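You operate a simulated robot arm through the tools that you are given. There is no shell and no other tool. Be economical: measure what you need, move in short steps, check, and stop when the job is done.

You are at the controls of a simulated robot arm. One attempt, no reset.

Task
Fetch the pink end cap and set it on the large black weight on the ends bench top. Take the small yellow weight from the grey crate top and leave it on top of the stepped plug. Put the blue lead on top of the big white bobbin. Switch the blue switch off. Put the blue ink bottle on the tall rack low shelf. Take the yellow cloth on the build bench top and put it away on the line bench top. Put the thin orange coil on the blue machine top. The order is free. Set down upright: blue ink bottle.

Only the result counts: the job must be done as asked and must still hold three seconds after the hand-in. Knocking over, shifting, dropping, spilling or breaking anything else fails it. Lids that push on must go on centred and level and be pressed home; caps that screw on are set level and turned clockwise until they are tight. Flat cloth is picked up by pressing the open fingertips on it (5 to 10 N) and closing them slowly along it; thin cloth reads only 2 to 8 mm in the jaws.

Robot
A 7-joint arm with a two-finger parallel gripper on a trunk, on a base that drives. Base frame: it is fixed to the floor where the robot stands at the start and does not move with it; the origin is under the middle of the robot, x ahead of it, y to its left, z up; the surface under the hand at the start is at about z = 760. Units: mm, rad, N and s.
With the tool pointing down near the work surface it reaches from about 200 to 740 mm from the robot's upright axis, wherever it stands. Its first joint turns from -2.897 to 2.897 rad. Places, roughly: big white bobbin (15x15x11 cm) [700, 1700, 800]; blue ink bottle [750, 6750, 750]; blue lead (15x2x2 cm) [500, 1900, 800]; blue machine top [6300, 1200, 1100]; blue switch [400, 5000, 1700]; large black weight (5x5x3 cm) [600, -100, 800]; line bench top [8700, 1600, 800]; pink end cap (3x3x3 cm) [500, -200, 800]; small yellow weight (4x4x2 cm) [400, 1300, 600]; stepped plug (8x8x10 cm) [500, 1100, 700]; tall rack low shelf [500, 4200, 400]; thin orange coil (15x15x5 cm) [5300, 1800, 800]; yellow cloth (6x5x3 cm) [700, 8000, 600]. Payload 1.57 kg.
The tool frame sits at the grasp point between the pads (the TCP): z along the fingers, y along the line on which they close. The tips reach 30 mm beyond it. Largest opening 110 mm; finger width 24, thickness 12; the body of the gripper, 48 by 112 mm, starts 78 mm behind the TCP.
Orientation is that of the tool frame in the base frame, as [roll, pitch, yaw] about the fixed x, y, z axes, in that order (R = Rz(yaw) Ry(pitch) Rx(roll)). With the fingers straight down and closing along the base's y, the tool's x points along the base's -x, its y along +y and its z along -z.

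Tools
- The arm moves only by the tool jog_arm. Its argument "rows" is a list that holds one entry, the list of rows, each a list of 7 numbers: the shift along the base's x, y, z in units of 20 mm (1.0 is 20 mm), then the turn, a rotation vector about the base's x, y, z in units of 5 degrees (1.0 is 5 degrees), then the closure, from 0 (fully open) to 1 (shut). In form: [[[x, y, z, rx, ry, rz, jaw], ...]]. A call has 1 to 12 rows; each row shifts and turns the commanded pose from where the row before left it. A call with a number of a shift or a turn outside -1 to 1 is refused whole. Rows are played at 5 a second. More than 50 mm and 0.15 rad between two rows, or a gripper value outside its range, and nothing of the call is played. Where a pose cannot be reached the arm comes as near as it can. A force on the tool above 40 N (or 10 N above the force at the start of the call, whichever is more), or a blocked arm, ends the call early, and 0.2 s more pass. Each finger travels about 45 mm/s and halts on what it meets, pressing with about 30 N; the grip force reading is that of the motor and also rises with nothing between the fingers. The clock runs only during rows and for 0.2 s after the last one: add rows that do not move to give the fingers time. The reply holds the time, the measured pose of the TCP, the force on the tool along the base axes, the opening and the grip force, in the units named above and with some noise, with the torque about the TCP (base axes, N m) and any sound that the robot's microphone picked up.
- Cameras (640 x 400 px; columns grow to the right, rows downward): "scene" is now at [14.5, 178.8, 1457.8]; the picture's right is [0.31, -0.95, 0.00], its down [-0.70, -0.23, -0.67] and it looks along [0.64, 0.21, -0.74] (base axes); focal length 249 px, centre (320, 200). "wrist" rides on the gripper at [70, 16, -141] in the tool frame; the picture's right is [-0.23, 0.97, 0.00], its down [-0.86, -0.20, -0.48] and it looks along [-0.47, -0.11, 0.88] (tool axes); focal length 222 px, centre (320, 200). There is no depth. A picture from a camera that has moved, and an enlarged one, comes with that camera's place and axes in the base frame and with its lens.
- snapshot(camera): a new picture of that camera. No time passes.
- raise_lower(by): slides the trunk up (or, below 0, down) by that many mm; the arm and the scene camera ride with it, the base frame stays. It gives what a move gives, with no picture.
- steer(legs): drives the robot by 1 to 6 legs, each [ahead, turn to the left] in mm and rad, along the robot's own axes; the way and the turn of a leg run together, so that a leg with both is an arc; at most 1500 mm and 3.142 rad a leg. The arm and the cameras ride along, it lands a little off, and it stops where it bumps. It gives what a move gives.
- aim_head(pan, tilt): turns the head with the scene camera to pan (to the left, within 2.705 rad either way) and tilt (down, from -0.506 to 1.204), counted from straight ahead of the robot. It gives what a move gives.
- enlarge(camera, box): a new picture of the part [left, top, right, bottom] of that camera's present view, enlarged. No time passes.
- hand_in(): hands the job in; it is judged then, once.

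Go step by step. Nothing tells you exact positions but the pictures and the camera data: compare them with the known pose of the tool, close in by small moves and look again before you grip or let go. The budget is 196 turns and 174 pictures, counting those below and the enlarged ones. Unless the task says otherwise, let go and move clear before handing in, and close with one line.

The tools are called after "Request:" by a JSON object that holds its "method" and its "body". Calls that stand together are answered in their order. jog_arm: Moves the arm, as the interface text tells. Its arguments: {"type":"object","properties":{"rows":{"type":"array"}},"required":["rows"]} The other tools are called the same way: raise_lower (by) slides the trunk up or down; steer (legs) drives the base; aim_head (pan, tilt) turns the head that bears the scene camera; snapshot (camera) takes a picture; enlarge (camera, box) takes an enlarged picture of a part of a camera's view; hand_in () hands the job in.

At the start:

```text
time_s: 0.0
tool_pos: [411.5, 189.8, 1029.4]
ee_rot: [-3.141, 0.0, -3.141]
force: [0.4, 0.3, -0.5]
moment: [0.01, -0.01, 0.03]
grip_width: 109.8
grip_force: 0.0
trunk travel left (down, up): [-400.0, 190.0]
robot x, y, heading: [3.1, -0.2, 0.001]
head pan, tilt: [0.314, 0.833]
```

scene: 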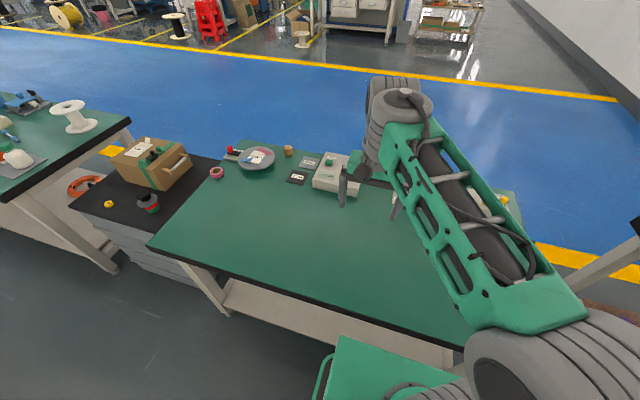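
wrist: 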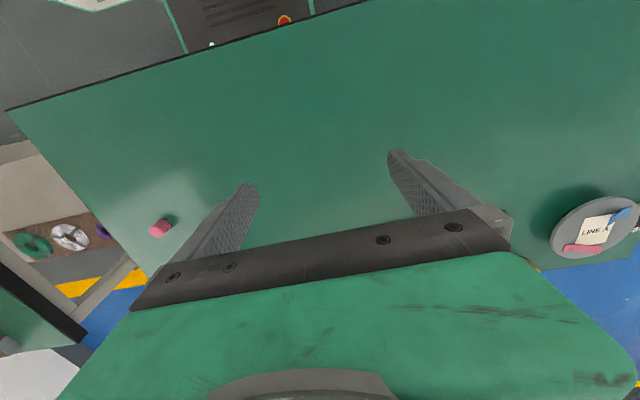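

The pink end cap shows at the right of the bench, at about [540,-197]. I'll turn the head to look at the bench's right end for the black weight.

Request:
{"method": "aim_head", "body": {"pan": -0.4, "tilt": 0.8}}

Request:
{"method": "snapshot", "body": {"camera": "scene"}}

```text
time_s: 1.1
tool_pos: [409.5, 189.5, 1029.3]
ee_rot: [3.141, -0.001, 3.14]
force: [0.3, -0.3, -0.6]
moment: [-0.01, 0.02, -0.01]
grip_width: 110.0
grip_force: 0.1
trunk travel left (down, up): [-400.0, 190.0]
robot x, y, heading: [-0.2, 2.9, -0.004]
head pan, tilt: [-0.4, 0.799]
```

```text
171 pictures are left
camera scene: at [13.7, 123.1, 1460.4], right [-0.39, -0.92, 0.0], down [-0.66, 0.28, -0.7], along [0.64, -0.27, -0.72], focal length 249 px, centre (320, 200)
```

scene: 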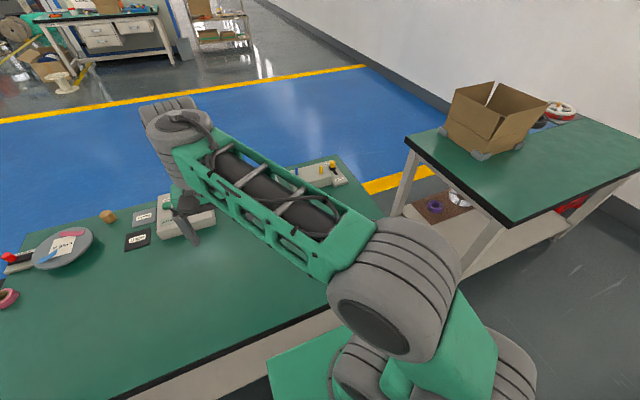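

The arm hides that end of the bench. I'll move the hand to the right, towards the pink cap, and look with the wrist camera.

Request:
{"method": "jog_arm", "body": {"rows": [[[0, -1, 0, 0, 0, 0, 0], [0, -1, 0, 0, 0, 0, 0], [0, -1, 0, 0, 0, 0, 0], [0, -1, 0, 0, 0, 0, 0], [0, -1, 0, 0, 0, 0, 0], [0, -1, 0, 0, 0, 0, 0], [0, -1, 0, 0, 0, 0, 0], [0, -1, 0, 0, 0, 0, 0], [0, -1, 0, 0, 0, 0, 0], [0, -1, 0, 0, 0, 0, 0], [0, -1, 0, 0, 0, 0, 0], [0, -1, 0, 0, 0, 0, 0]]]}}

Request:
{"method": "snapshot", "body": {"camera": "wrist"}}

Request:
{"method": "snapshot", "body": {"camera": "scene"}}

```text
time_s: 3.7
tool_pos: [411.3, -51.1, 1029.0]
ee_rot: [3.141, 0.001, 3.141]
force: [0.3, 0.2, -0.2]
moment: [0.0, -0.01, -0.03]
grip_width: 110.3
grip_force: 0.0
trunk travel left (down, up): [-400.0, 190.0]
robot x, y, heading: [-4.2, 2.0, -0.002]
head pan, tilt: [-0.4, 0.799]
```

```text
170 pictures are left
camera wrist: at [340.8, -35.3, 1171.3], right [0.23, 0.97, 0.0], down [0.86, -0.2, 0.48], along [0.47, -0.11, -0.88], focal length 222 px, centre (320, 200)
```

wrist: 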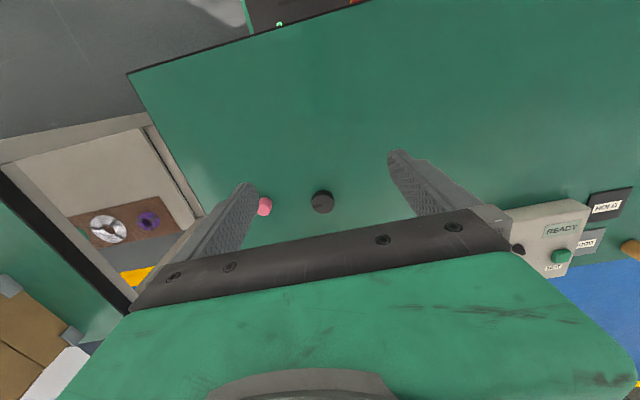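

```text
169 pictures are left
camera scene: at [13.7, 122.9, 1460.4], right [-0.39, -0.92, 0.0], down [-0.66, 0.28, -0.7], along [0.64, -0.27, -0.72], focal length 249 px, centre (320, 200)
```

scene: 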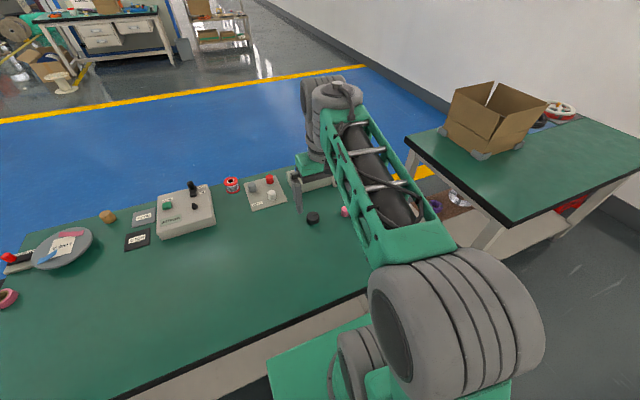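

The black weight is at about [556,-81] and the cap at about [540,-200]. I'll move towards the cap and lower, then check again.

Request:
{"method": "enlarge", "body": {"camera": "wrist", "box": [230, 150, 390, 250]}}

Request:
{"method": "jog_arm", "body": {"rows": [[[1, -1, -0.8, 0, 0, 0, 0], [1, -1, -0.8, 0, 0, 0, 0], [1, -1, -0.8, 0, 0, 0, 0], [1, -1, -0.8, 0, 0, 0, 0], [1, -1, -0.8, 0, 0, 0, 0], [1, -1, -0.8, 0, 0, 0, 0], [0.45, -1, -0.8, 0, 0, 0, 0], [0, -0.45, -0.8, 0, 0, 0, 0]]]}}

Request:
{"method": "snapshot", "body": {"camera": "wrist"}}

Request:
{"method": "snapshot", "body": {"camera": "scene"}}

```text
4.00 times, centred on (310, 200) of wrist
camera zoom: at [340.8, -35.3, 1171.3], right [0.23, 0.97, 0.0], down [0.86, -0.2, 0.48], along [0.47, -0.11, -0.88], focal length 888 px, centre (360, 200)
```

zoom: 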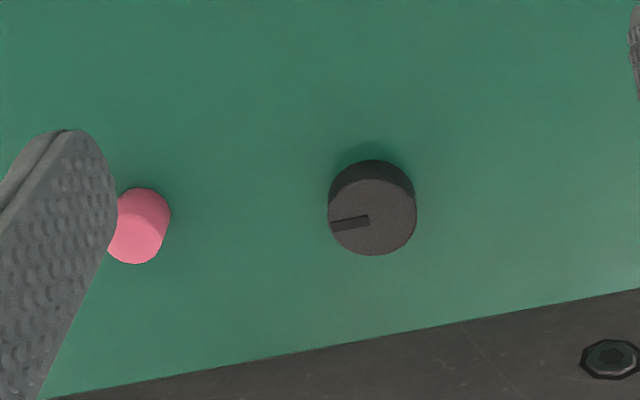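

```text
time_s: 5.5
tool_pos: [538.4, -198.9, 901.8]
ee_rot: [-3.141, 0.0, -3.141]
force: [-0.4, -0.2, 0.9]
moment: [-0.06, -0.05, -0.01]
grip_width: 109.9
grip_force: 0.0
trunk travel left (down, up): [-400.0, 190.0]
robot x, y, heading: [1.7, 1.5, -0.002]
head pan, tilt: [-0.4, 0.799]
```

```text
167 pictures are left
camera wrist: at [468.1, -183.2, 1044.3], right [0.23, 0.97, 0.0], down [0.85, -0.2, 0.48], along [0.47, -0.11, -0.88], focal length 222 px, centre (320, 200)
```

wrist: 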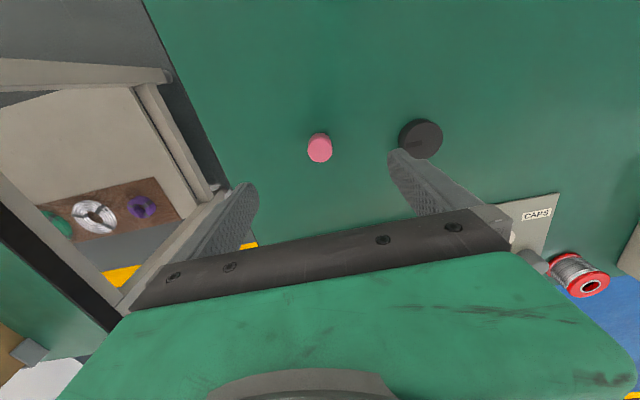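

```text
166 pictures are left
camera scene: at [13.8, 122.8, 1460.5], right [-0.39, -0.92, 0.0], down [-0.66, 0.28, -0.7], along [0.64, -0.27, -0.72], focal length 249 px, centre (320, 200)
```

scene: 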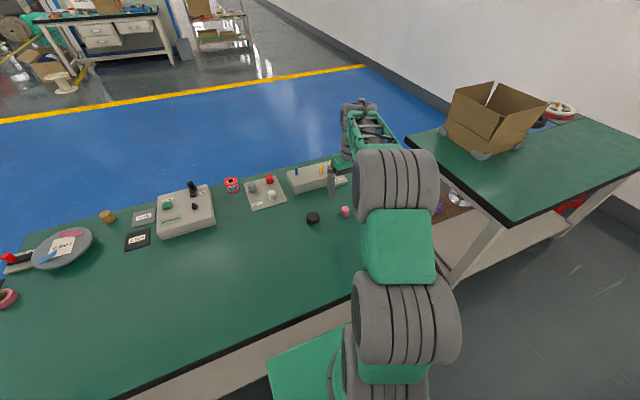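

The cap is at [539.5,-200] and the weight at about [555,-83]. I'll come down so the fingertips clear the table, then close.

Request:
{"method": "jog_arm", "body": {"rows": [[[0.05, -0.05, -1, 0, 0, 0, 0], [0, 0, -1, 0, 0, 0, 0], [0, 0, -1, 0, 0, 0, 0], [0, 0, -1, 0, 0, 0, 0], [0, 0, -1, 0, 0, 0, 0], [0, 0, -0.2, 0, 0, 0, 0], [0, 0, 0, 0, 0, 0, 0.2]]]}}

Request:
{"method": "snapshot", "body": {"camera": "wrist"}}

```text
time_s: 7.1
tool_pos: [539.9, -201.5, 796.9]
ee_rot: [-3.141, 0.0, 3.141]
force: [0.5, -0.5, 0.4]
moment: [-0.01, -0.03, 0.02]
grip_width: 88.0
grip_force: 0.0
trunk travel left (down, up): [-400.0, 190.0]
robot x, y, heading: [-0.5, -0.2, 0.005]
head pan, tilt: [-0.4, 0.799]
```

```text
165 pictures are left
camera wrist: at [469.7, -185.5, 939.1], right [0.23, 0.97, 0.0], down [0.86, -0.2, 0.48], along [0.47, -0.11, -0.88], focal length 222 px, centre (320, 200)
```

wrist: 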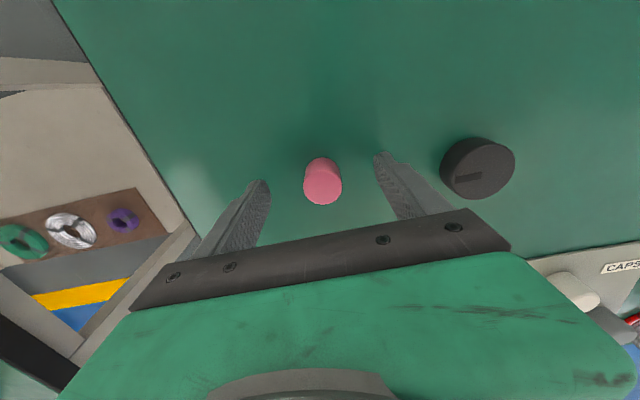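

The cap is centred between the fingers. I'll close on it and lift.

Request:
{"method": "jog_arm", "body": {"rows": [[[0, 0, 0, 0, 0, 0, 0.5], [0, 0, 0, 0, 0, 0, 0.75], [0, 0, 0, 0, 0, 0, 0.85], [0, 0, 0, 0, 0, 0, 0.85], [0, 0, 0, 0, 0, 0, 0.85], [0, 0, 1, 0, 0, 0, 0.85], [0, 0, 1, 0, 0, 0, 0.85], [0, 0, 1, 0, 0, 0, 0.85]]]}}

Request:
{"method": "snapshot", "body": {"camera": "wrist"}}

```text
time_s: 8.9
tool_pos: [540.7, -199.1, 857.8]
ee_rot: [3.141, 0.0, -3.139]
force: [0.0, 0.1, -0.8]
moment: [0.0, 0.03, 0.03]
grip_width: 27.2
grip_force: 30.0
trunk travel left (down, up): [-400.0, 190.0]
robot x, y, heading: [0.4, 1.2, 0.002]
head pan, tilt: [-0.4, 0.799]
```

```text
164 pictures are left
camera wrist: at [470.4, -183.8, 999.8], right [0.23, 0.97, 0.0], down [0.86, -0.2, 0.48], along [0.47, -0.11, -0.88], focal length 222 px, centre (320, 200)
```

wrist: 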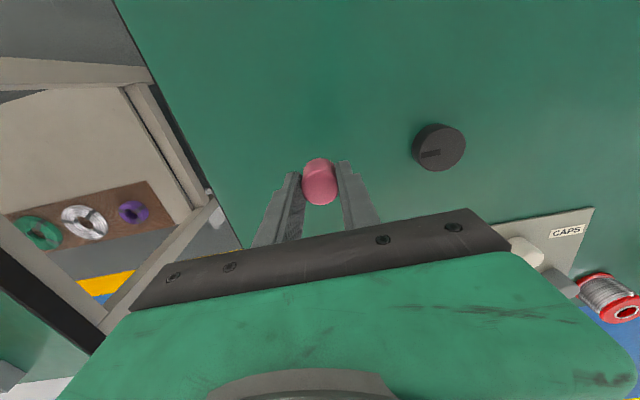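

The cap is held. I'll carry it over the weight at about [558,-83] and check before lowering.

Request:
{"method": "jog_arm", "body": {"rows": [[[0.15, 1, 0, 0, 0, 0, 0.85], [0.15, 1, 0, 0, 0, 0, 0.85], [0.15, 1, 0, 0, 0, 0, 0.85], [0.15, 1, 0, 0, 0, 0, 0.85], [0.15, 1, 0, 0, 0, 0, 0.85], [0.1, 0.8, 0, 0, 0, 0, 0.85], [0, 0, -0.8, 0, 0, 0, 0.85]]]}}

Request:
{"method": "snapshot", "body": {"camera": "wrist"}}

Request:
{"method": "snapshot", "body": {"camera": "scene"}}

```text
time_s: 10.5
tool_pos: [557.7, -84.0, 842.5]
ee_rot: [3.141, 0.0, 3.141]
force: [0.1, 0.9, 0.6]
moment: [-0.03, 0.01, -0.02]
grip_width: 27.1
grip_force: 30.0
trunk travel left (down, up): [-400.0, 190.0]
robot x, y, heading: [0.3, -4.2, -0.0]
head pan, tilt: [-0.4, 0.799]
```

```text
163 pictures are left
camera wrist: at [487.0, -68.0, 983.6], right [0.23, 0.97, 0.0], down [0.86, -0.2, 0.48], along [0.47, -0.11, -0.88], focal length 222 px, centre (320, 200)
```

wrist: 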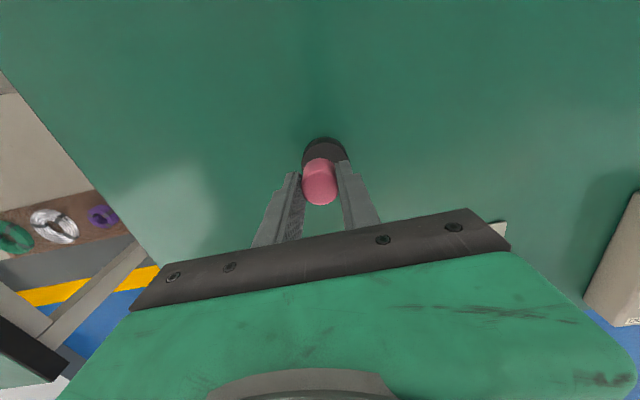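

```text
162 pictures are left
camera scene: at [13.7, 123.1, 1460.5], right [-0.39, -0.92, 0.0], down [-0.66, 0.28, -0.7], along [0.64, -0.27, -0.72], focal length 249 px, centre (320, 200)
```

scene: 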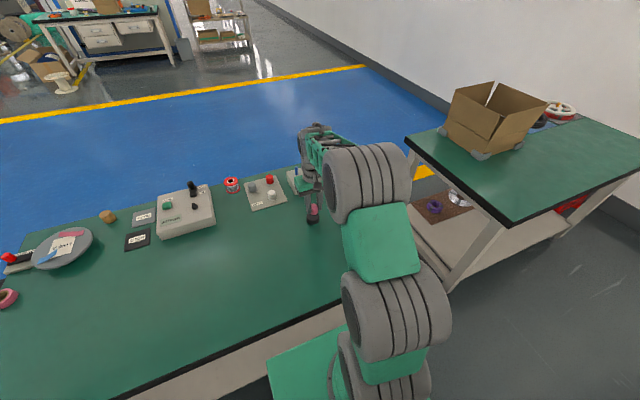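

The cap is nearly over the weight's centre. I'll nudge it a little and lower in small steps until it touches.

Request:
{"method": "jog_arm", "body": {"rows": [[[0.1, 0.12, -0.3, 0, 0, 0, 0.85], [0, 0, -0.2, 0, 0, 0, 0.85], [0, 0, -0.1, 0, 0, 0, 0.85]]]}}

Request:
{"method": "enlarge", "body": {"camera": "wrist", "box": [240, 100, 400, 200]}}

Request:
{"method": "enlarge", "body": {"camera": "scene", "box": [250, 160, 378, 240]}}

```text
time_s: 11.3
tool_pos: [559.3, -81.4, 830.2]
ee_rot: [3.141, 0.001, 3.141]
force: [-0.1, -0.2, -0.1]
moment: [-0.02, 0.01, 0.01]
grip_width: 27.2
grip_force: 29.7
trunk travel left (down, up): [-400.0, 190.0]
robot x, y, heading: [-0.1, -1.6, 0.0]
head pan, tilt: [-0.4, 0.799]
```

```text
4.00 times, centred on (320, 150) of wrist
camera zoom: at [489.0, -66.0, 971.9], right [0.23, 0.97, 0.0], down [0.86, -0.2, 0.48], along [0.47, -0.11, -0.88], focal length 888 px, centre (320, 400)
```

zoom: 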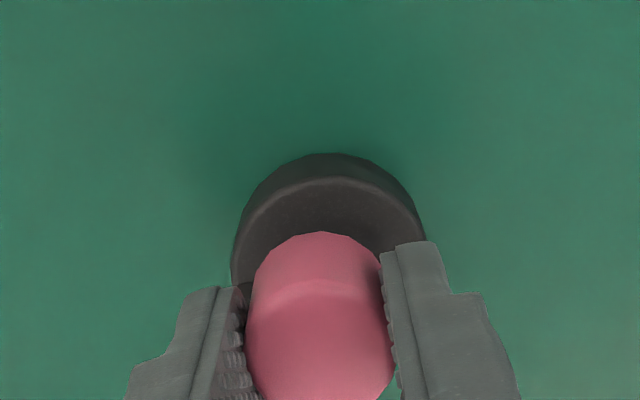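

```text
5.00 times, centred on (314, 200) of scene
camera zoom: at [13.8, 122.9, 1460.5], right [-0.39, -0.92, 0.0], down [-0.66, 0.28, -0.7], along [0.64, -0.27, -0.72], focal length 1246 px, centre (350, 200)
```

zoom: 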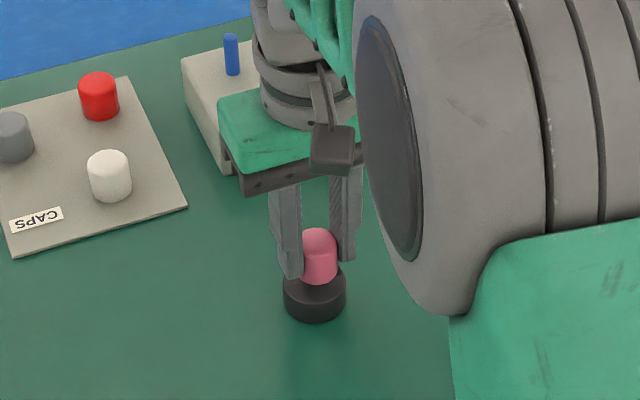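

The alignment looks good. I'll lower gently to contact.

Request:
{"method": "jog_arm", "body": {"rows": [[[0, 0.07, -0.1, 0, 0, 0, 0.85], [0, 0, -0.1, 0, 0, 0, 0.85]]]}}

Request:
{"method": "enlarge", "body": {"camera": "scene", "box": [282, 190, 346, 230]}}

```text
time_s: 11.9
tool_pos: [559.0, -80.4, 826.5]
ee_rot: [3.14, 0.0, -3.141]
force: [-0.2, -0.3, 0.4]
moment: [0.04, 0.01, -0.02]
grip_width: 27.2
grip_force: 29.8
trunk travel left (down, up): [-400.0, 190.0]
robot x, y, heading: [-1.5, 4.5, -0.002]
head pan, tilt: [-0.4, 0.799]
```

```text
10.00 times, centred on (314, 210) of scene
camera zoom: at [13.8, 122.9, 1460.5], right [-0.39, -0.92, 0.0], down [-0.66, 0.28, -0.7], along [0.64, -0.27, -0.72], focal length 2493 px, centre (380, 100)
```

zoom: 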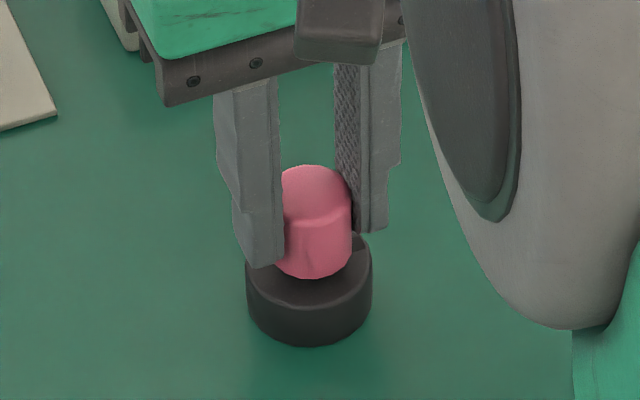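

Not yet touching; a few more millimetres.

Request:
{"method": "jog_arm", "body": {"rows": [[[0, 0, -0.08, 0, 0, 0, 0.85], [0, 0, -0.08, 0, 0, 0, 0.85]]]}}

Request:
{"method": "enlarge", "body": {"camera": "scene", "box": [282, 190, 346, 230]}}

```text
time_s: 12.5
tool_pos: [559.4, -80.7, 822.0]
ee_rot: [3.141, 0.0, 3.141]
force: [0.0, 0.0, 0.5]
moment: [-0.02, 0.01, -0.02]
grip_width: 27.1
grip_force: 30.1
trunk travel left (down, up): [-400.0, 190.0]
robot x, y, heading: [0.2, 0.5, 0.001]
head pan, tilt: [-0.4, 0.799]
```

```text
10.00 times, centred on (314, 210) of scene
camera zoom: at [13.8, 122.9, 1460.5], right [-0.39, -0.92, 0.0], down [-0.66, 0.28, -0.7], along [0.64, -0.27, -0.72], focal length 2493 px, centre (380, 100)
```

zoom: 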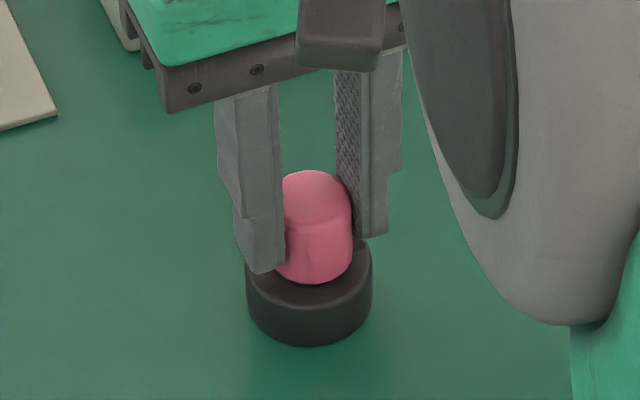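

Request:
{"method": "jog_arm", "body": {"rows": [[[0, 0, -0.07, 0, 0, 0, 0.85], [0, 0, -0.07, 0, 0, 0, 0.85]]]}}

```text
time_s: 13.1
tool_pos: [558.5, -80.7, 820.1]
ee_rot: [3.141, 0.0, 3.141]
force: [-0.4, 0.5, 1.1]
moment: [-0.02, 0.02, -0.01]
grip_width: 27.4
grip_force: 29.6
trunk travel left (down, up): [-400.0, 190.0]
robot x, y, heading: [-3.2, 1.3, -0.004]
head pan, tilt: [-0.4, 0.799]
```

Still no clear contact force, so I'll go down a little more.

Request:
{"method": "jog_arm", "body": {"rows": [[[0, 0, -0.07, 0, 0, 0, 0.85], [0, 0, 0, 0, 0, 0, 0.85]]]}}

Request:
{"method": "enlarge", "body": {"camera": "scene", "box": [282, 190, 346, 230]}}

```text
time_s: 13.7
tool_pos: [558.8, -81.2, 821.1]
ee_rot: [-3.141, 0.003, -3.141]
force: [-1.5, 0.8, 9.4]
moment: [0.01, 0.06, -0.03]
grip_width: 27.1
grip_force: 30.1
trunk travel left (down, up): [-400.0, 190.0]
robot x, y, heading: [-0.9, -3.4, -0.001]
head pan, tilt: [-0.4, 0.799]
```

```text
10.00 times, centred on (314, 210) of scene
camera zoom: at [12.8, 123.1, 1460.6], right [-0.39, -0.92, 0.0], down [-0.66, 0.28, -0.7], along [0.64, -0.27, -0.72], focal length 2493 px, centre (380, 100)
```

zoom: 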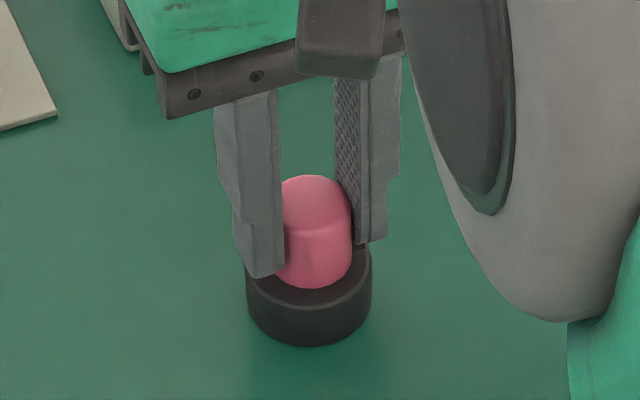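

Contact is felt at about 9 N. I'll ease off 1 mm, open and lift clear.

Request:
{"method": "jog_arm", "body": {"rows": [[[0, 0, 0.05, 0, 0, 0, 0.85], [0, 0, 0, 0, 0, 0, 0.7], [0, 0, 0, 0, 0, 0, 0.5], [0, 0, 0, 0, 0, 0, 0.3], [0, 0, 0, 0, 0, 0, 0.3], [0, 0, 1, 0, 0, 0, 0.3], [0, 0, 1, 0, 0, 0, 0.3], [0, 0, 1, 0, 0, 0, 0.3], [0, 0, 1, 0, 0, 0, 0.3], [0, 0, 1, 0, 0, 0, 0.3], [0, 0, 1, 0, 0, 0, 0.3], [0, 0, 1, 0, 0, 0, 0]]]}}

Request:
{"method": "enlarge", "body": {"camera": "wrist", "box": [240, 100, 400, 200]}}

Request:
{"method": "aim_head", "body": {"pan": 1.2, "tilt": 0.7}}

Request:
{"method": "snapshot", "body": {"camera": "scene"}}

```text
time_s: 16.3
tool_pos: [558.8, -79.9, 959.2]
ee_rot: [3.14, 0.001, -3.141]
force: [-0.4, 0.3, 0.2]
moment: [-0.04, -0.04, 0.0]
grip_width: 110.0
grip_force: 0.4
trunk travel left (down, up): [-400.0, 190.0]
robot x, y, heading: [-1.2, 1.6, 0.0]
head pan, tilt: [-0.4, 0.799]
```

```text
4.00 times, centred on (320, 150) of wrist
camera zoom: at [488.1, -64.3, 1101.8], right [0.23, 0.97, 0.0], down [0.86, -0.2, 0.48], along [0.47, -0.11, -0.88], focal length 888 px, centre (320, 400)
```

zoom: 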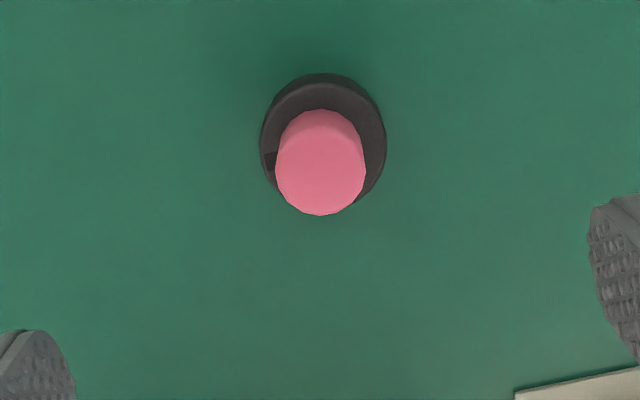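

```text
time_s: 17.9
tool_pos: [558.5, -80.6, 959.2]
ee_rot: [-3.141, 0.0, 3.141]
force: [0.4, 0.0, 0.1]
moment: [0.03, -0.01, 0.01]
grip_width: 110.2
grip_force: 0.0
trunk travel left (down, up): [-400.0, 190.0]
robot x, y, heading: [0.8, 0.1, 0.001]
head pan, tilt: [1.201, 0.7]
```

```text
155 pictures are left
camera scene: at [-29.8, 233.5, 1468.7], right [0.93, -0.36, 0.0], down [-0.23, -0.6, -0.76], along [0.28, 0.71, -0.64], focal length 249 px, centre (320, 200)
```

scene: 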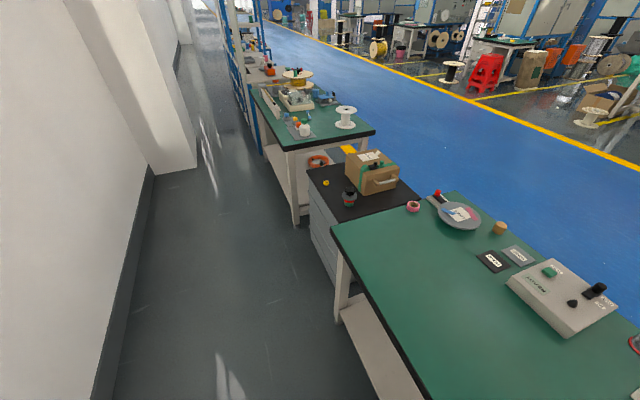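

The cap is on the weight. Next are the yellow weight (about [435,1317]) and the plug (about [478,1110]). I'll retract the arm, then turn left and drive along the aisle.

Request:
{"method": "jog_arm", "body": {"rows": [[[-1, 0.5, 0.6, 0, 0, 0, 0], [-1, 0.5, 0.6, 0, 0, 0, 0], [-1, 0.5, 0.6, 0, 0, 0, 0], [-1, 0.5, 0.6, 0, 0, 0, 0], [-1, 0.5, 0.6, 0, 0, 0, 0], [-1, 0.5, 0.6, 0, 0, 0, 0], [-1, 0.5, 0.6, 0, 0, 0, 0], [-1, 0.5, 0.6, 0, 0, 0, 0]]]}}

Request:
{"method": "steer", "body": {"legs": [[0, 1.571], [1210, 0], [0, -1.571]]}}

Request:
{"method": "aim_head", "body": {"pan": 0.0, "tilt": 0.9}}

Request:
{"method": "snapshot", "body": {"camera": "scene"}}

Request:
{"method": "snapshot", "body": {"camera": "wrist"}}

```text
time_s: 19.8
tool_pos: [397.5, -1.5, 1055.1]
ee_rot: [3.14, -0.001, -3.142]
force: [-0.4, 0.5, 0.2]
moment: [-0.03, -0.02, 0.0]
grip_width: 109.9
grip_force: 0.0
trunk travel left (down, up): [-400.0, 190.0]
robot x, y, heading: [-1.0, 0.5, -0.002]
head pan, tilt: [1.201, 0.7]
```

```text
time_s: 21.9
tool_pos: [313.9, 183.4, 1056.1]
ee_rot: [3.141, 0.001, -2.612]
force: [1.1, -0.7, 0.5]
moment: [0.03, 0.05, 0.0]
grip_width: 110.1
grip_force: 0.1
trunk travel left (down, up): [-400.0, 190.0]
robot x, y, heading: [-34.8, -9.2, 0.376]
head pan, tilt: [1.201, 0.7]
stopped in leg 1: the robot was blocked; the commanded pose is now the measured one
```

```text
time_s: 23.3
tool_pos: [311.9, 183.2, 1056.0]
ee_rot: [3.141, 0.0, -2.615]
force: [0.2, -0.7, -0.6]
moment: [-0.01, -0.02, 0.0]
grip_width: 109.9
grip_force: 0.2
trunk travel left (down, up): [-400.0, 190.0]
robot x, y, heading: [-37.7, -11.7, 0.378]
head pan, tilt: [0.0, 0.901]
```

```text
154 pictures are left
camera scene: at [-77.6, 139.0, 1452.6], right [0.37, -0.93, 0.0], down [-0.73, -0.29, -0.62], along [0.58, 0.23, -0.78], focal length 249 px, centre (320, 200)
```

scene: 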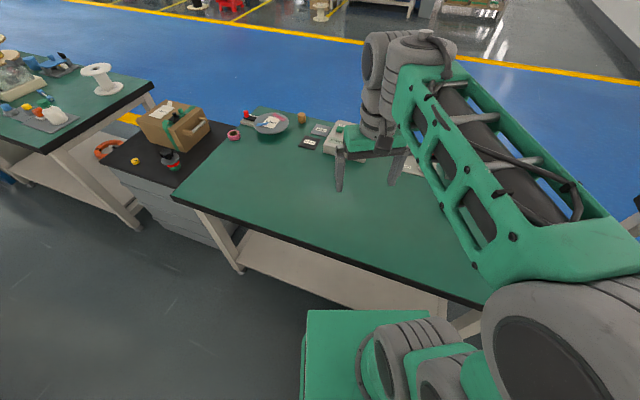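

```text
153 pictures are left
camera wrist: at [243.9, 162.7, 1197.2], right [-0.29, 0.96, 0.0], down [0.84, 0.26, 0.48], along [0.46, 0.14, -0.88], focal length 222 px, centre (320, 200)
```

wrist: 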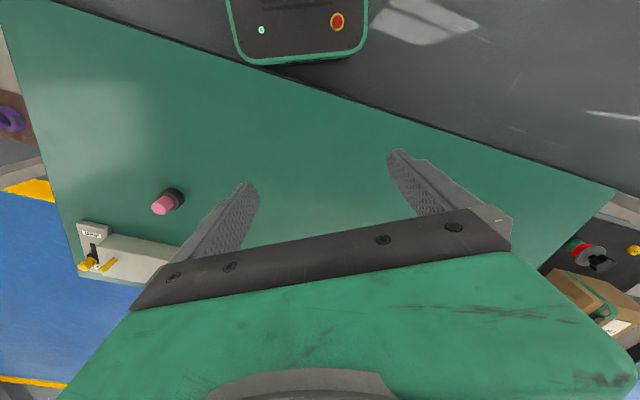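

The base bumped the bench while turning, but the objects look undisturbed. I'll back off first, then turn and drive.

Request:
{"method": "steer", "body": {"legs": [[-180, 0], [0, 1.193], [1270, 0], [0, -1.571]]}}

Request:
{"method": "snapshot", "body": {"camera": "scene"}}

```text
time_s: 37.5
tool_pos: [214.5, 1223.9, 1054.7]
ee_rot: [-3.141, 0.0, -3.022]
force: [-0.9, 0.6, -0.5]
moment: [0.02, -0.01, -0.03]
grip_width: 109.8
grip_force: 0.0
trunk travel left (down, up): [-400.0, 190.0]
robot x, y, heading: [-181.5, 1179.2, -0.031]
head pan, tilt: [0.0, 0.901]
```

```text
152 pictures are left
camera scene: at [-161.6, 1335.9, 1452.5], right [-0.03, -1.0, 0.0], down [-0.78, 0.02, -0.62], along [0.62, -0.02, -0.78], focal length 249 px, centre (320, 200)
```

scene: 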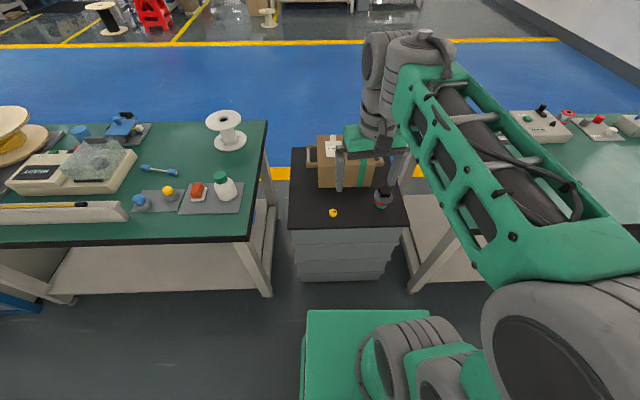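

The crate, plug and yellow weight are ahead. I'll drive forward about 150 mm and view them with the wrist camera.

Request:
{"method": "steer", "body": {"legs": [[140, 0.031]]}}

Request:
{"method": "snapshot", "body": {"camera": "wrist"}}

Request:
{"method": "snapshot", "body": {"camera": "scene"}}

```text
time_s: 38.9
tool_pos: [356.1, 1236.2, 1056.4]
ee_rot: [3.14, 0.0, -2.988]
force: [-0.3, 0.1, -0.4]
moment: [0.01, 0.03, -0.06]
grip_width: 110.3
grip_force: 0.2
trunk travel left (down, up): [-400.0, 190.0]
robot x, y, heading: [-39.1, 1178.7, 0.009]
head pan, tilt: [0.0, 0.901]
```

```text
151 pictures are left
camera wrist: at [283.0, 1240.2, 1197.1], right [0.07, 1.0, 0.0], down [0.88, -0.07, 0.48], along [0.48, -0.04, -0.88], focal length 222 px, centre (320, 200)
```

wrist: 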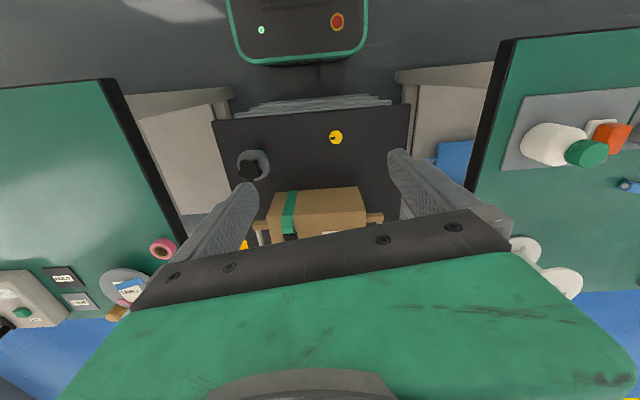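

```text
150 pictures are left
camera scene: at [-25.3, 1335.0, 1452.5], right [0.01, -1.0, 0.0], down [-0.78, -0.01, -0.62], along [0.62, 0.0, -0.78], focal length 249 px, centre (320, 200)
```

scene: 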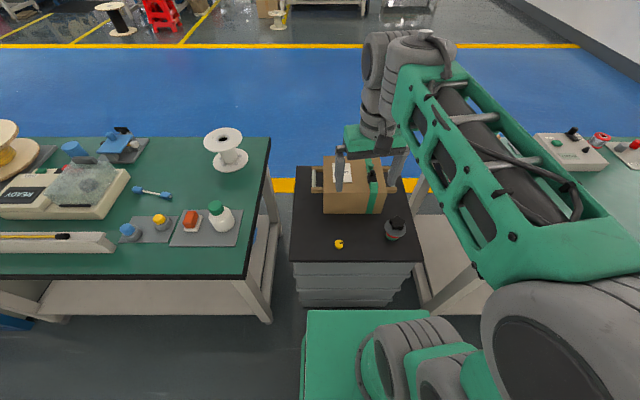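

Combining both views puts the yellow weight at about [409,1267,650] and the plug at about [450,1064,700]. I'll take close-ups of both.

Request:
{"method": "enlarge", "body": {"camera": "wrist", "box": [210, 100, 370, 200]}}

Request:
{"method": "enlarge", "body": {"camera": "scene", "box": [300, 180, 428, 260]}}

```text
4.00 times, centred on (290, 150) of wrist
camera zoom: at [283.0, 1240.2, 1197.1], right [0.07, 1.0, 0.0], down [0.88, -0.07, 0.48], along [0.48, -0.04, -0.88], focal length 888 px, centre (440, 400)
```

zoom: 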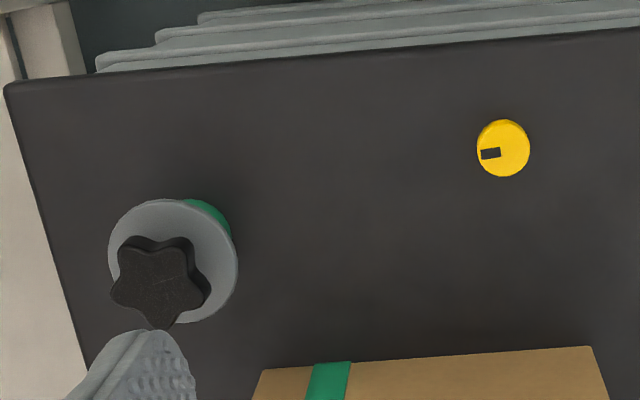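

```text
5.00 times, centred on (364, 220) of scene
camera zoom: at [-25.3, 1335.0, 1452.5], right [0.01, -1.0, 0.0], down [-0.78, -0.01, -0.62], along [0.62, 0.0, -0.78], focal length 1246 px, centre (100, 100)
```

zoom: 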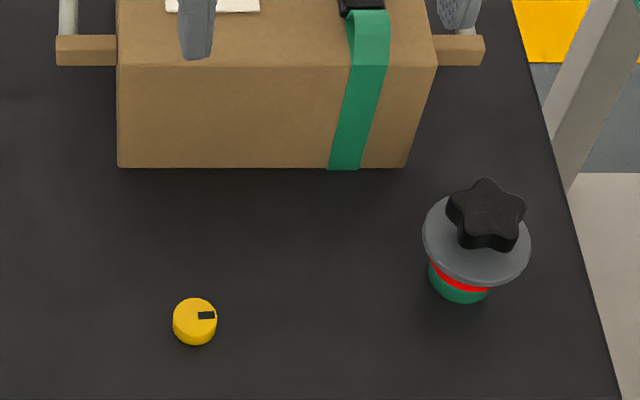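

The star knob's top is at about [447,1073,745]. I'll lower the trunk and move over the yellow weight.

Request:
{"method": "raise_lower", "body": {"by": -150}}

Request:
{"method": "jog_arm", "body": {"rows": [[[0.9, 0.5, -1, 0, 0, 0, 0], [0.9, 0.5, -1, 0, 0, 0, 0], [0.8, 0.5, -1, 0, 0, 0, 0], [0, 0, -1, 0, 0, 0, 0], [0, 0, -1, 0, 0, 0, 0], [0, 0, -1, 0, 0, 0, 0]]]}}

Request:
{"method": "snapshot", "body": {"camera": "wrist"}}

```text
time_s: 40.6
tool_pos: [354.3, 1234.7, 905.6]
ee_rot: [-3.142, 0.0, -2.985]
force: [0.3, -0.1, -0.5]
moment: [0.01, 0.02, 0.01]
grip_width: 110.1
grip_force: 0.1
trunk travel left (down, up): [-250.0, 340.0]
robot x, y, heading: [-40.7, 1183.7, 0.005]
head pan, tilt: [0.0, 0.901]
```

```text
time_s: 42.0
tool_pos: [407.1, 1265.4, 784.7]
ee_rot: [-3.141, 0.001, -2.986]
force: [0.1, -0.4, -0.6]
moment: [-0.01, 0.0, 0.01]
grip_width: 110.2
grip_force: 0.1
trunk travel left (down, up): [-250.0, 340.0]
robot x, y, heading: [-38.4, 1183.8, 0.009]
head pan, tilt: [0.0, 0.901]
```

```text
147 pictures are left
camera wrist: at [335.2, 1270.4, 926.2], right [0.07, 1.0, 0.0], down [0.88, -0.07, 0.48], along [0.48, -0.04, -0.88], focal length 222 px, centre (320, 200)
```

wrist: 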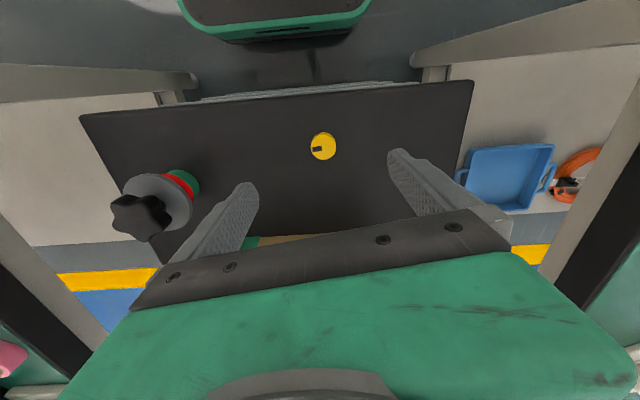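

The weight is at about [409,1268]. I'll descend most of the way and check the height.

Request:
{"method": "jog_arm", "body": {"rows": [[[0.1, 0.12, -1, 0, 0, 0, 0.1], [0, 0, -1, 0, 0, 0, 0.2], [0, 0, -1, 0, 0, 0, 0.3], [0, 0, -1, 0, 0, 0, 0.3], [0, 0, -0.7, 0, 0, 0, 0.3]]]}}

Request:
{"method": "snapshot", "body": {"camera": "wrist"}}

Request:
{"method": "snapshot", "body": {"camera": "scene"}}

```text
time_s: 43.2
tool_pos: [408.7, 1269.6, 692.4]
ee_rot: [3.14, -0.001, -2.986]
force: [-0.3, 0.9, -0.1]
moment: [-0.01, -0.03, -0.03]
grip_width: 76.9
grip_force: 0.0
trunk travel left (down, up): [-250.0, 340.0]
robot x, y, heading: [-37.8, 1182.1, 0.008]
head pan, tilt: [0.0, 0.901]
```

```text
146 pictures are left
camera wrist: at [337.1, 1273.7, 833.8], right [0.07, 1.0, 0.0], down [0.88, -0.07, 0.48], along [0.48, -0.04, -0.88], focal length 222 px, centre (320, 200)
```

wrist: 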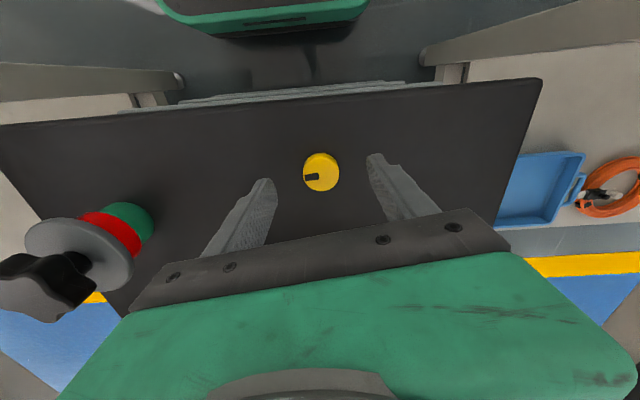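

```text
145 pictures are left
camera scene: at [-25.4, 1335.0, 1302.6], right [0.01, -1.0, 0.0], down [-0.78, -0.01, -0.62], along [0.62, 0.0, -0.78], focal length 249 px, centre (320, 200)
```

scene: 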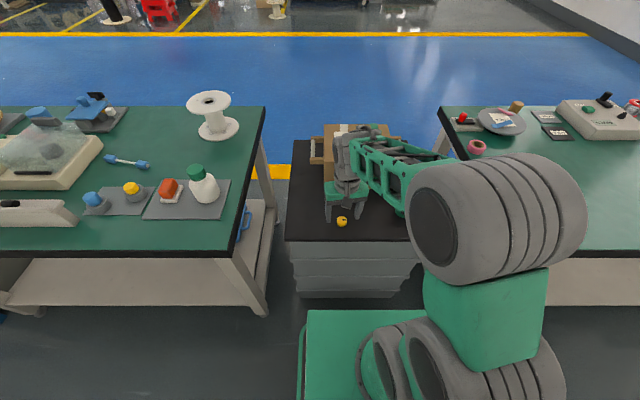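

The weight's top is at z≈650 and the crate top at about 630. I'll lower to 666, grip and lift.

Request:
{"method": "jog_arm", "body": {"rows": [[[0, -0.05, -0.5, 0, 0, 0, 0.3], [0, 0, -0.5, 0, 0, 0, 0.3], [0, 0, -0.3, 0, 0, 0, 0.3], [0, 0, 0, 0, 0, 0, 0.6], [0, 0, 0, 0, 0, 0, 0.8], [0, 0, 0, 0, 0, 0, 0.8], [0, 0, 0, 0, 0, 0, 0.8]]]}}

Request:
{"method": "enlarge", "body": {"camera": "wrist", "box": [240, 130, 400, 230]}}

```text
time_s: 44.2
tool_pos: [411.8, 1266.1, 670.7]
ee_rot: [-3.14, 0.011, -2.988]
force: [1.8, -3.2, 4.1]
moment: [0.28, 0.19, -0.02]
grip_width: 54.3
grip_force: 5.6
trunk travel left (down, up): [-250.0, 340.0]
robot x, y, heading: [-38.1, 1181.1, 0.006]
head pan, tilt: [0.0, 0.901]
stopped in row 4: the force on the tool passed its limit at 42 N (the readings are from after the stop); the commanded pose is now the measured one
```

```text
4.00 times, centred on (320, 180) of wrist
camera zoom: at [338.2, 1271.3, 811.2], right [0.08, 1.0, 0.0], down [0.87, -0.07, 0.49], along [0.49, -0.03, -0.87], focal length 888 px, centre (320, 280)
```

zoom: 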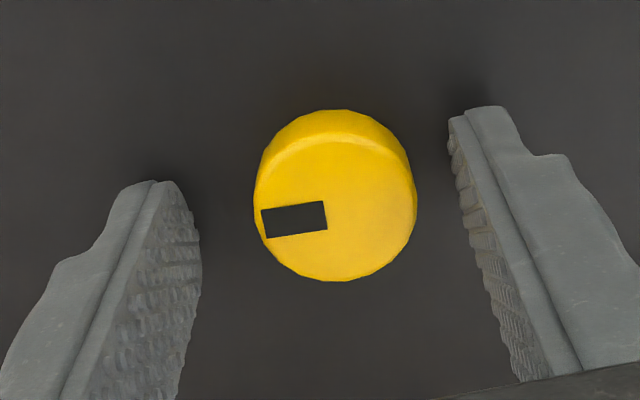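

The tips touched the crate top at z≈640. I'll rise 3 mm, close and lift.

Request:
{"method": "jog_arm", "body": {"rows": [[[-0.1, 0.05, 0.18, 0, 0, 0, 0.5], [0, 0, 0, 0, 0, 0, 0.65], [0, 0, 0, 0, 0, 0, 0.8], [0, 0, 0, 0, 0, 0, 0.8], [0, 0, 0, 0, 0, 0, 0.8], [0, 0, 0, 0, 0, 0, 0.8]]]}}

Request:
{"method": "enlarge", "body": {"camera": "wrist", "box": [240, 130, 400, 230]}}

```text
time_s: 45.6
tool_pos: [408.8, 1268.7, 671.8]
ee_rot: [-3.141, 0.003, -2.987]
force: [-0.2, 1.0, -0.8]
moment: [-0.02, 0.0, -0.04]
grip_width: 30.5
grip_force: 30.3
trunk travel left (down, up): [-250.0, 340.0]
robot x, y, heading: [-37.0, 1181.2, 0.009]
head pan, tilt: [0.0, 0.901]
```

```text
4.00 times, centred on (320, 180) of wrist
camera zoom: at [336.0, 1272.8, 813.3], right [0.07, 1.0, 0.0], down [0.87, -0.07, 0.48], along [0.48, -0.03, -0.88], focal length 888 px, centre (320, 280)
```

zoom: 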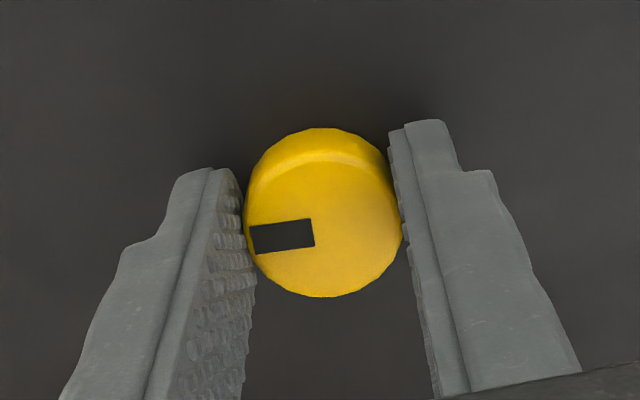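

Gripped at 30.5 mm. I'll lift and carry it towards the plug.

Request:
{"method": "jog_arm", "body": {"rows": [[[0, 0, 1, 0, 0, 0, 0.8], [0, 0, 1, 0, 0, 0, 0.8], [0, 0, 1, 0, 0, 0, 0.8], [0, 0, 1, 0, 0, 0, 0.8], [0, 0, 1, 0, 0, 0, 0.8], [0, 0, 1, 0, 0, 0, 0.8], [0, 0, 1, 0, 0, 0, 0.8]]]}}

Request:
{"method": "jog_arm", "body": {"rows": [[[0.2, -1, 0, 0, 0, 0, 0.8], [0.2, -1, 0, 0, 0, 0, 0.8], [0.2, -1, 0, 0, 0, 0, 0.8], [0.2, -1, 0, 0, 0, 0, 0.8], [0.2, -1, 0, 0, 0, 0, 0.8], [0.2, -1, 0, 0, 0, 0, 0.8], [0.2, -1, 0, 0, 0, 0, 0.8], [0.2, -1, 0, 0, 0, 0, 0.8]]]}}

Request:
{"method": "snapshot", "body": {"camera": "wrist"}}

Request:
{"method": "snapshot", "body": {"camera": "scene"}}

```text
time_s: 47.2
tool_pos: [408.7, 1267.8, 812.1]
ee_rot: [-3.142, 0.003, -2.987]
force: [0.0, 0.1, -1.2]
moment: [-0.01, 0.01, 0.01]
grip_width: 30.5
grip_force: 29.9
trunk travel left (down, up): [-250.0, 340.0]
robot x, y, heading: [-36.2, 1181.3, 0.004]
head pan, tilt: [0.0, 0.901]
```

```text
time_s: 49.0
tool_pos: [440.5, 1106.4, 811.4]
ee_rot: [3.141, 0.003, -2.987]
force: [-0.4, -0.4, -0.7]
moment: [-0.01, 0.01, 0.01]
grip_width: 30.5
grip_force: 30.4
trunk travel left (down, up): [-250.0, 340.0]
robot x, y, heading: [-39.4, 1178.1, 0.004]
head pan, tilt: [0.0, 0.901]
```

```text
142 pictures are left
camera wrist: at [366.9, 1112.7, 953.0], right [0.07, 1.0, 0.0], down [0.87, -0.06, 0.48], along [0.48, -0.03, -0.88], focal length 222 px, centre (320, 200)
```

wrist: 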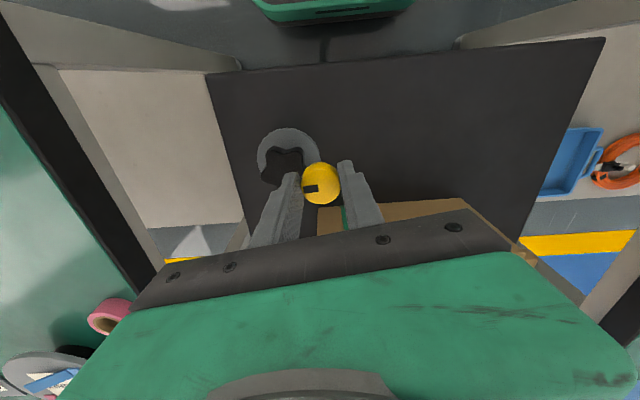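

```text
141 pictures are left
camera scene: at [-25.6, 1335.1, 1302.5], right [0.01, -1.0, 0.0], down [-0.78, -0.01, -0.62], along [0.62, 0.0, -0.78], focal length 249 px, centre (320, 200)
```

scene: 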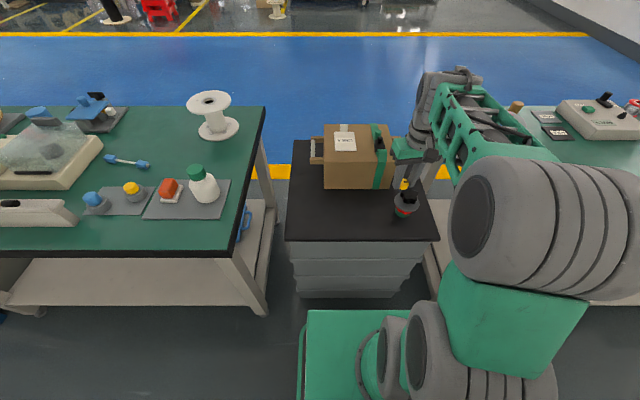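

I'll move over the knob at about [444,1072], staying high, and check.

Request:
{"method": "jog_arm", "body": {"rows": [[[0.1, -0.9, 0, 0, 0, 0, 0.8], [0.1, -0.8, 0, 0, 0, 0, 0.8], [0, 0, -0.5, 0, 0, 0, 0.8]]]}}

Request:
{"method": "enlarge", "body": {"camera": "wrist", "box": [240, 110, 400, 210]}}

Request:
{"method": "enlarge", "body": {"camera": "scene", "box": [360, 160, 456, 220]}}

```text
time_s: 49.8
tool_pos: [444.4, 1073.7, 800.7]
ee_rot: [3.141, 0.004, -2.985]
force: [0.0, -0.3, -1.4]
moment: [-0.01, -0.01, -0.03]
grip_width: 30.5
grip_force: 30.3
trunk travel left (down, up): [-250.0, 340.0]
robot x, y, heading: [-42.6, 1178.3, 0.005]
head pan, tilt: [0.0, 0.901]
```

```text
4.00 times, centred on (320, 160) of wrist
camera zoom: at [372.1, 1078.8, 942.4], right [0.07, 1.0, 0.0], down [0.87, -0.07, 0.48], along [0.48, -0.04, -0.88], focal length 888 px, centre (320, 360)
```

zoom: 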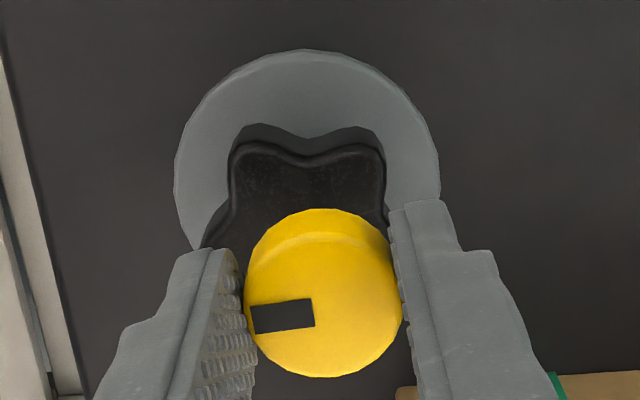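

```text
6.67 times, centred on (408, 190) of scene
camera zoom: at [-25.6, 1334.9, 1302.6], right [0.01, -1.0, 0.0], down [-0.78, -0.01, -0.62], along [0.62, 0.0, -0.78], focal length 1662 px, centre (-267, 267)
```

zoom: 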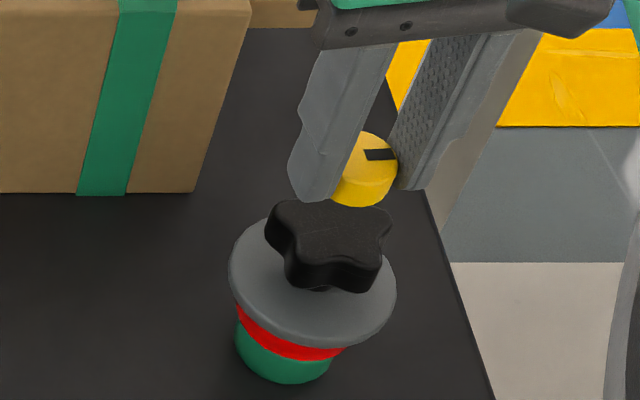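

The knob's centre is about 3 mm to the right of the tool axis. I'll correct that and lower in small steps.

Request:
{"method": "jog_arm", "body": {"rows": [[[0, -0.16, -0.3, 0, 0, 0, 0.8], [0, 0, -0.3, 0, 0, 0, 0.8], [0, 0, -0.2, 0, 0, 0, 0.8]]]}}

Request:
{"method": "enlarge", "body": {"camera": "scene", "box": [360, 160, 456, 220]}}

Request:
{"method": "enlarge", "body": {"camera": "wrist", "box": [240, 110, 400, 210]}}

```text
time_s: 50.6
tool_pos: [444.1, 1071.9, 784.6]
ee_rot: [-3.141, 0.004, -2.986]
force: [0.5, 0.1, -1.1]
moment: [0.0, -0.01, 0.01]
grip_width: 30.7
grip_force: 30.4
trunk travel left (down, up): [-250.0, 340.0]
robot x, y, heading: [-37.7, 1182.6, 0.01]
head pan, tilt: [0.0, 0.901]
```

```text
6.67 times, centred on (408, 190) of scene
camera zoom: at [-25.5, 1335.0, 1302.5], right [0.01, -1.0, 0.0], down [-0.78, -0.01, -0.62], along [0.62, 0.0, -0.78], focal length 1662 px, centre (-267, 267)
```

zoom: 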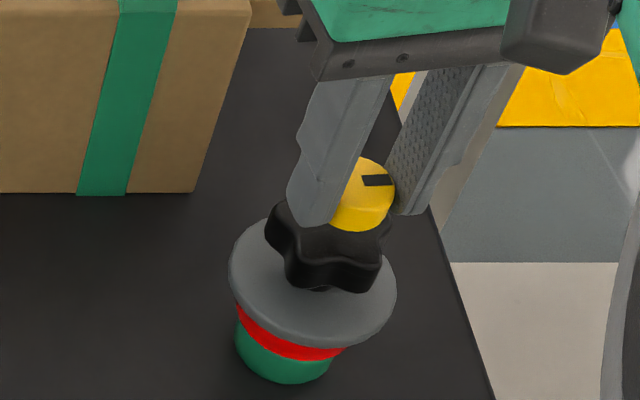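

```text
4.00 times, centred on (320, 160) of wrist
camera zoom: at [372.0, 1075.2, 926.4], right [0.07, 1.0, 0.0], down [0.87, -0.07, 0.48], along [0.48, -0.03, -0.88], focal length 888 px, centre (320, 360)
```

zoom: 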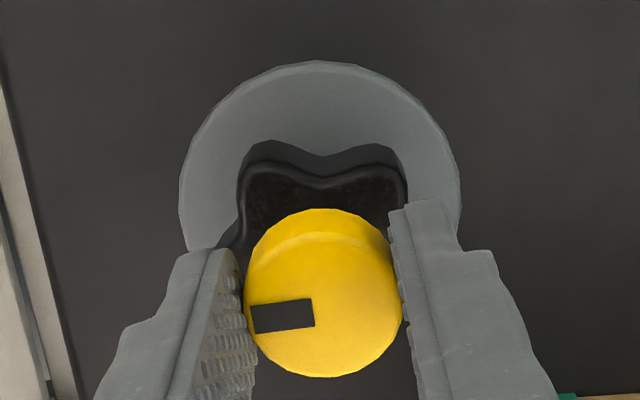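

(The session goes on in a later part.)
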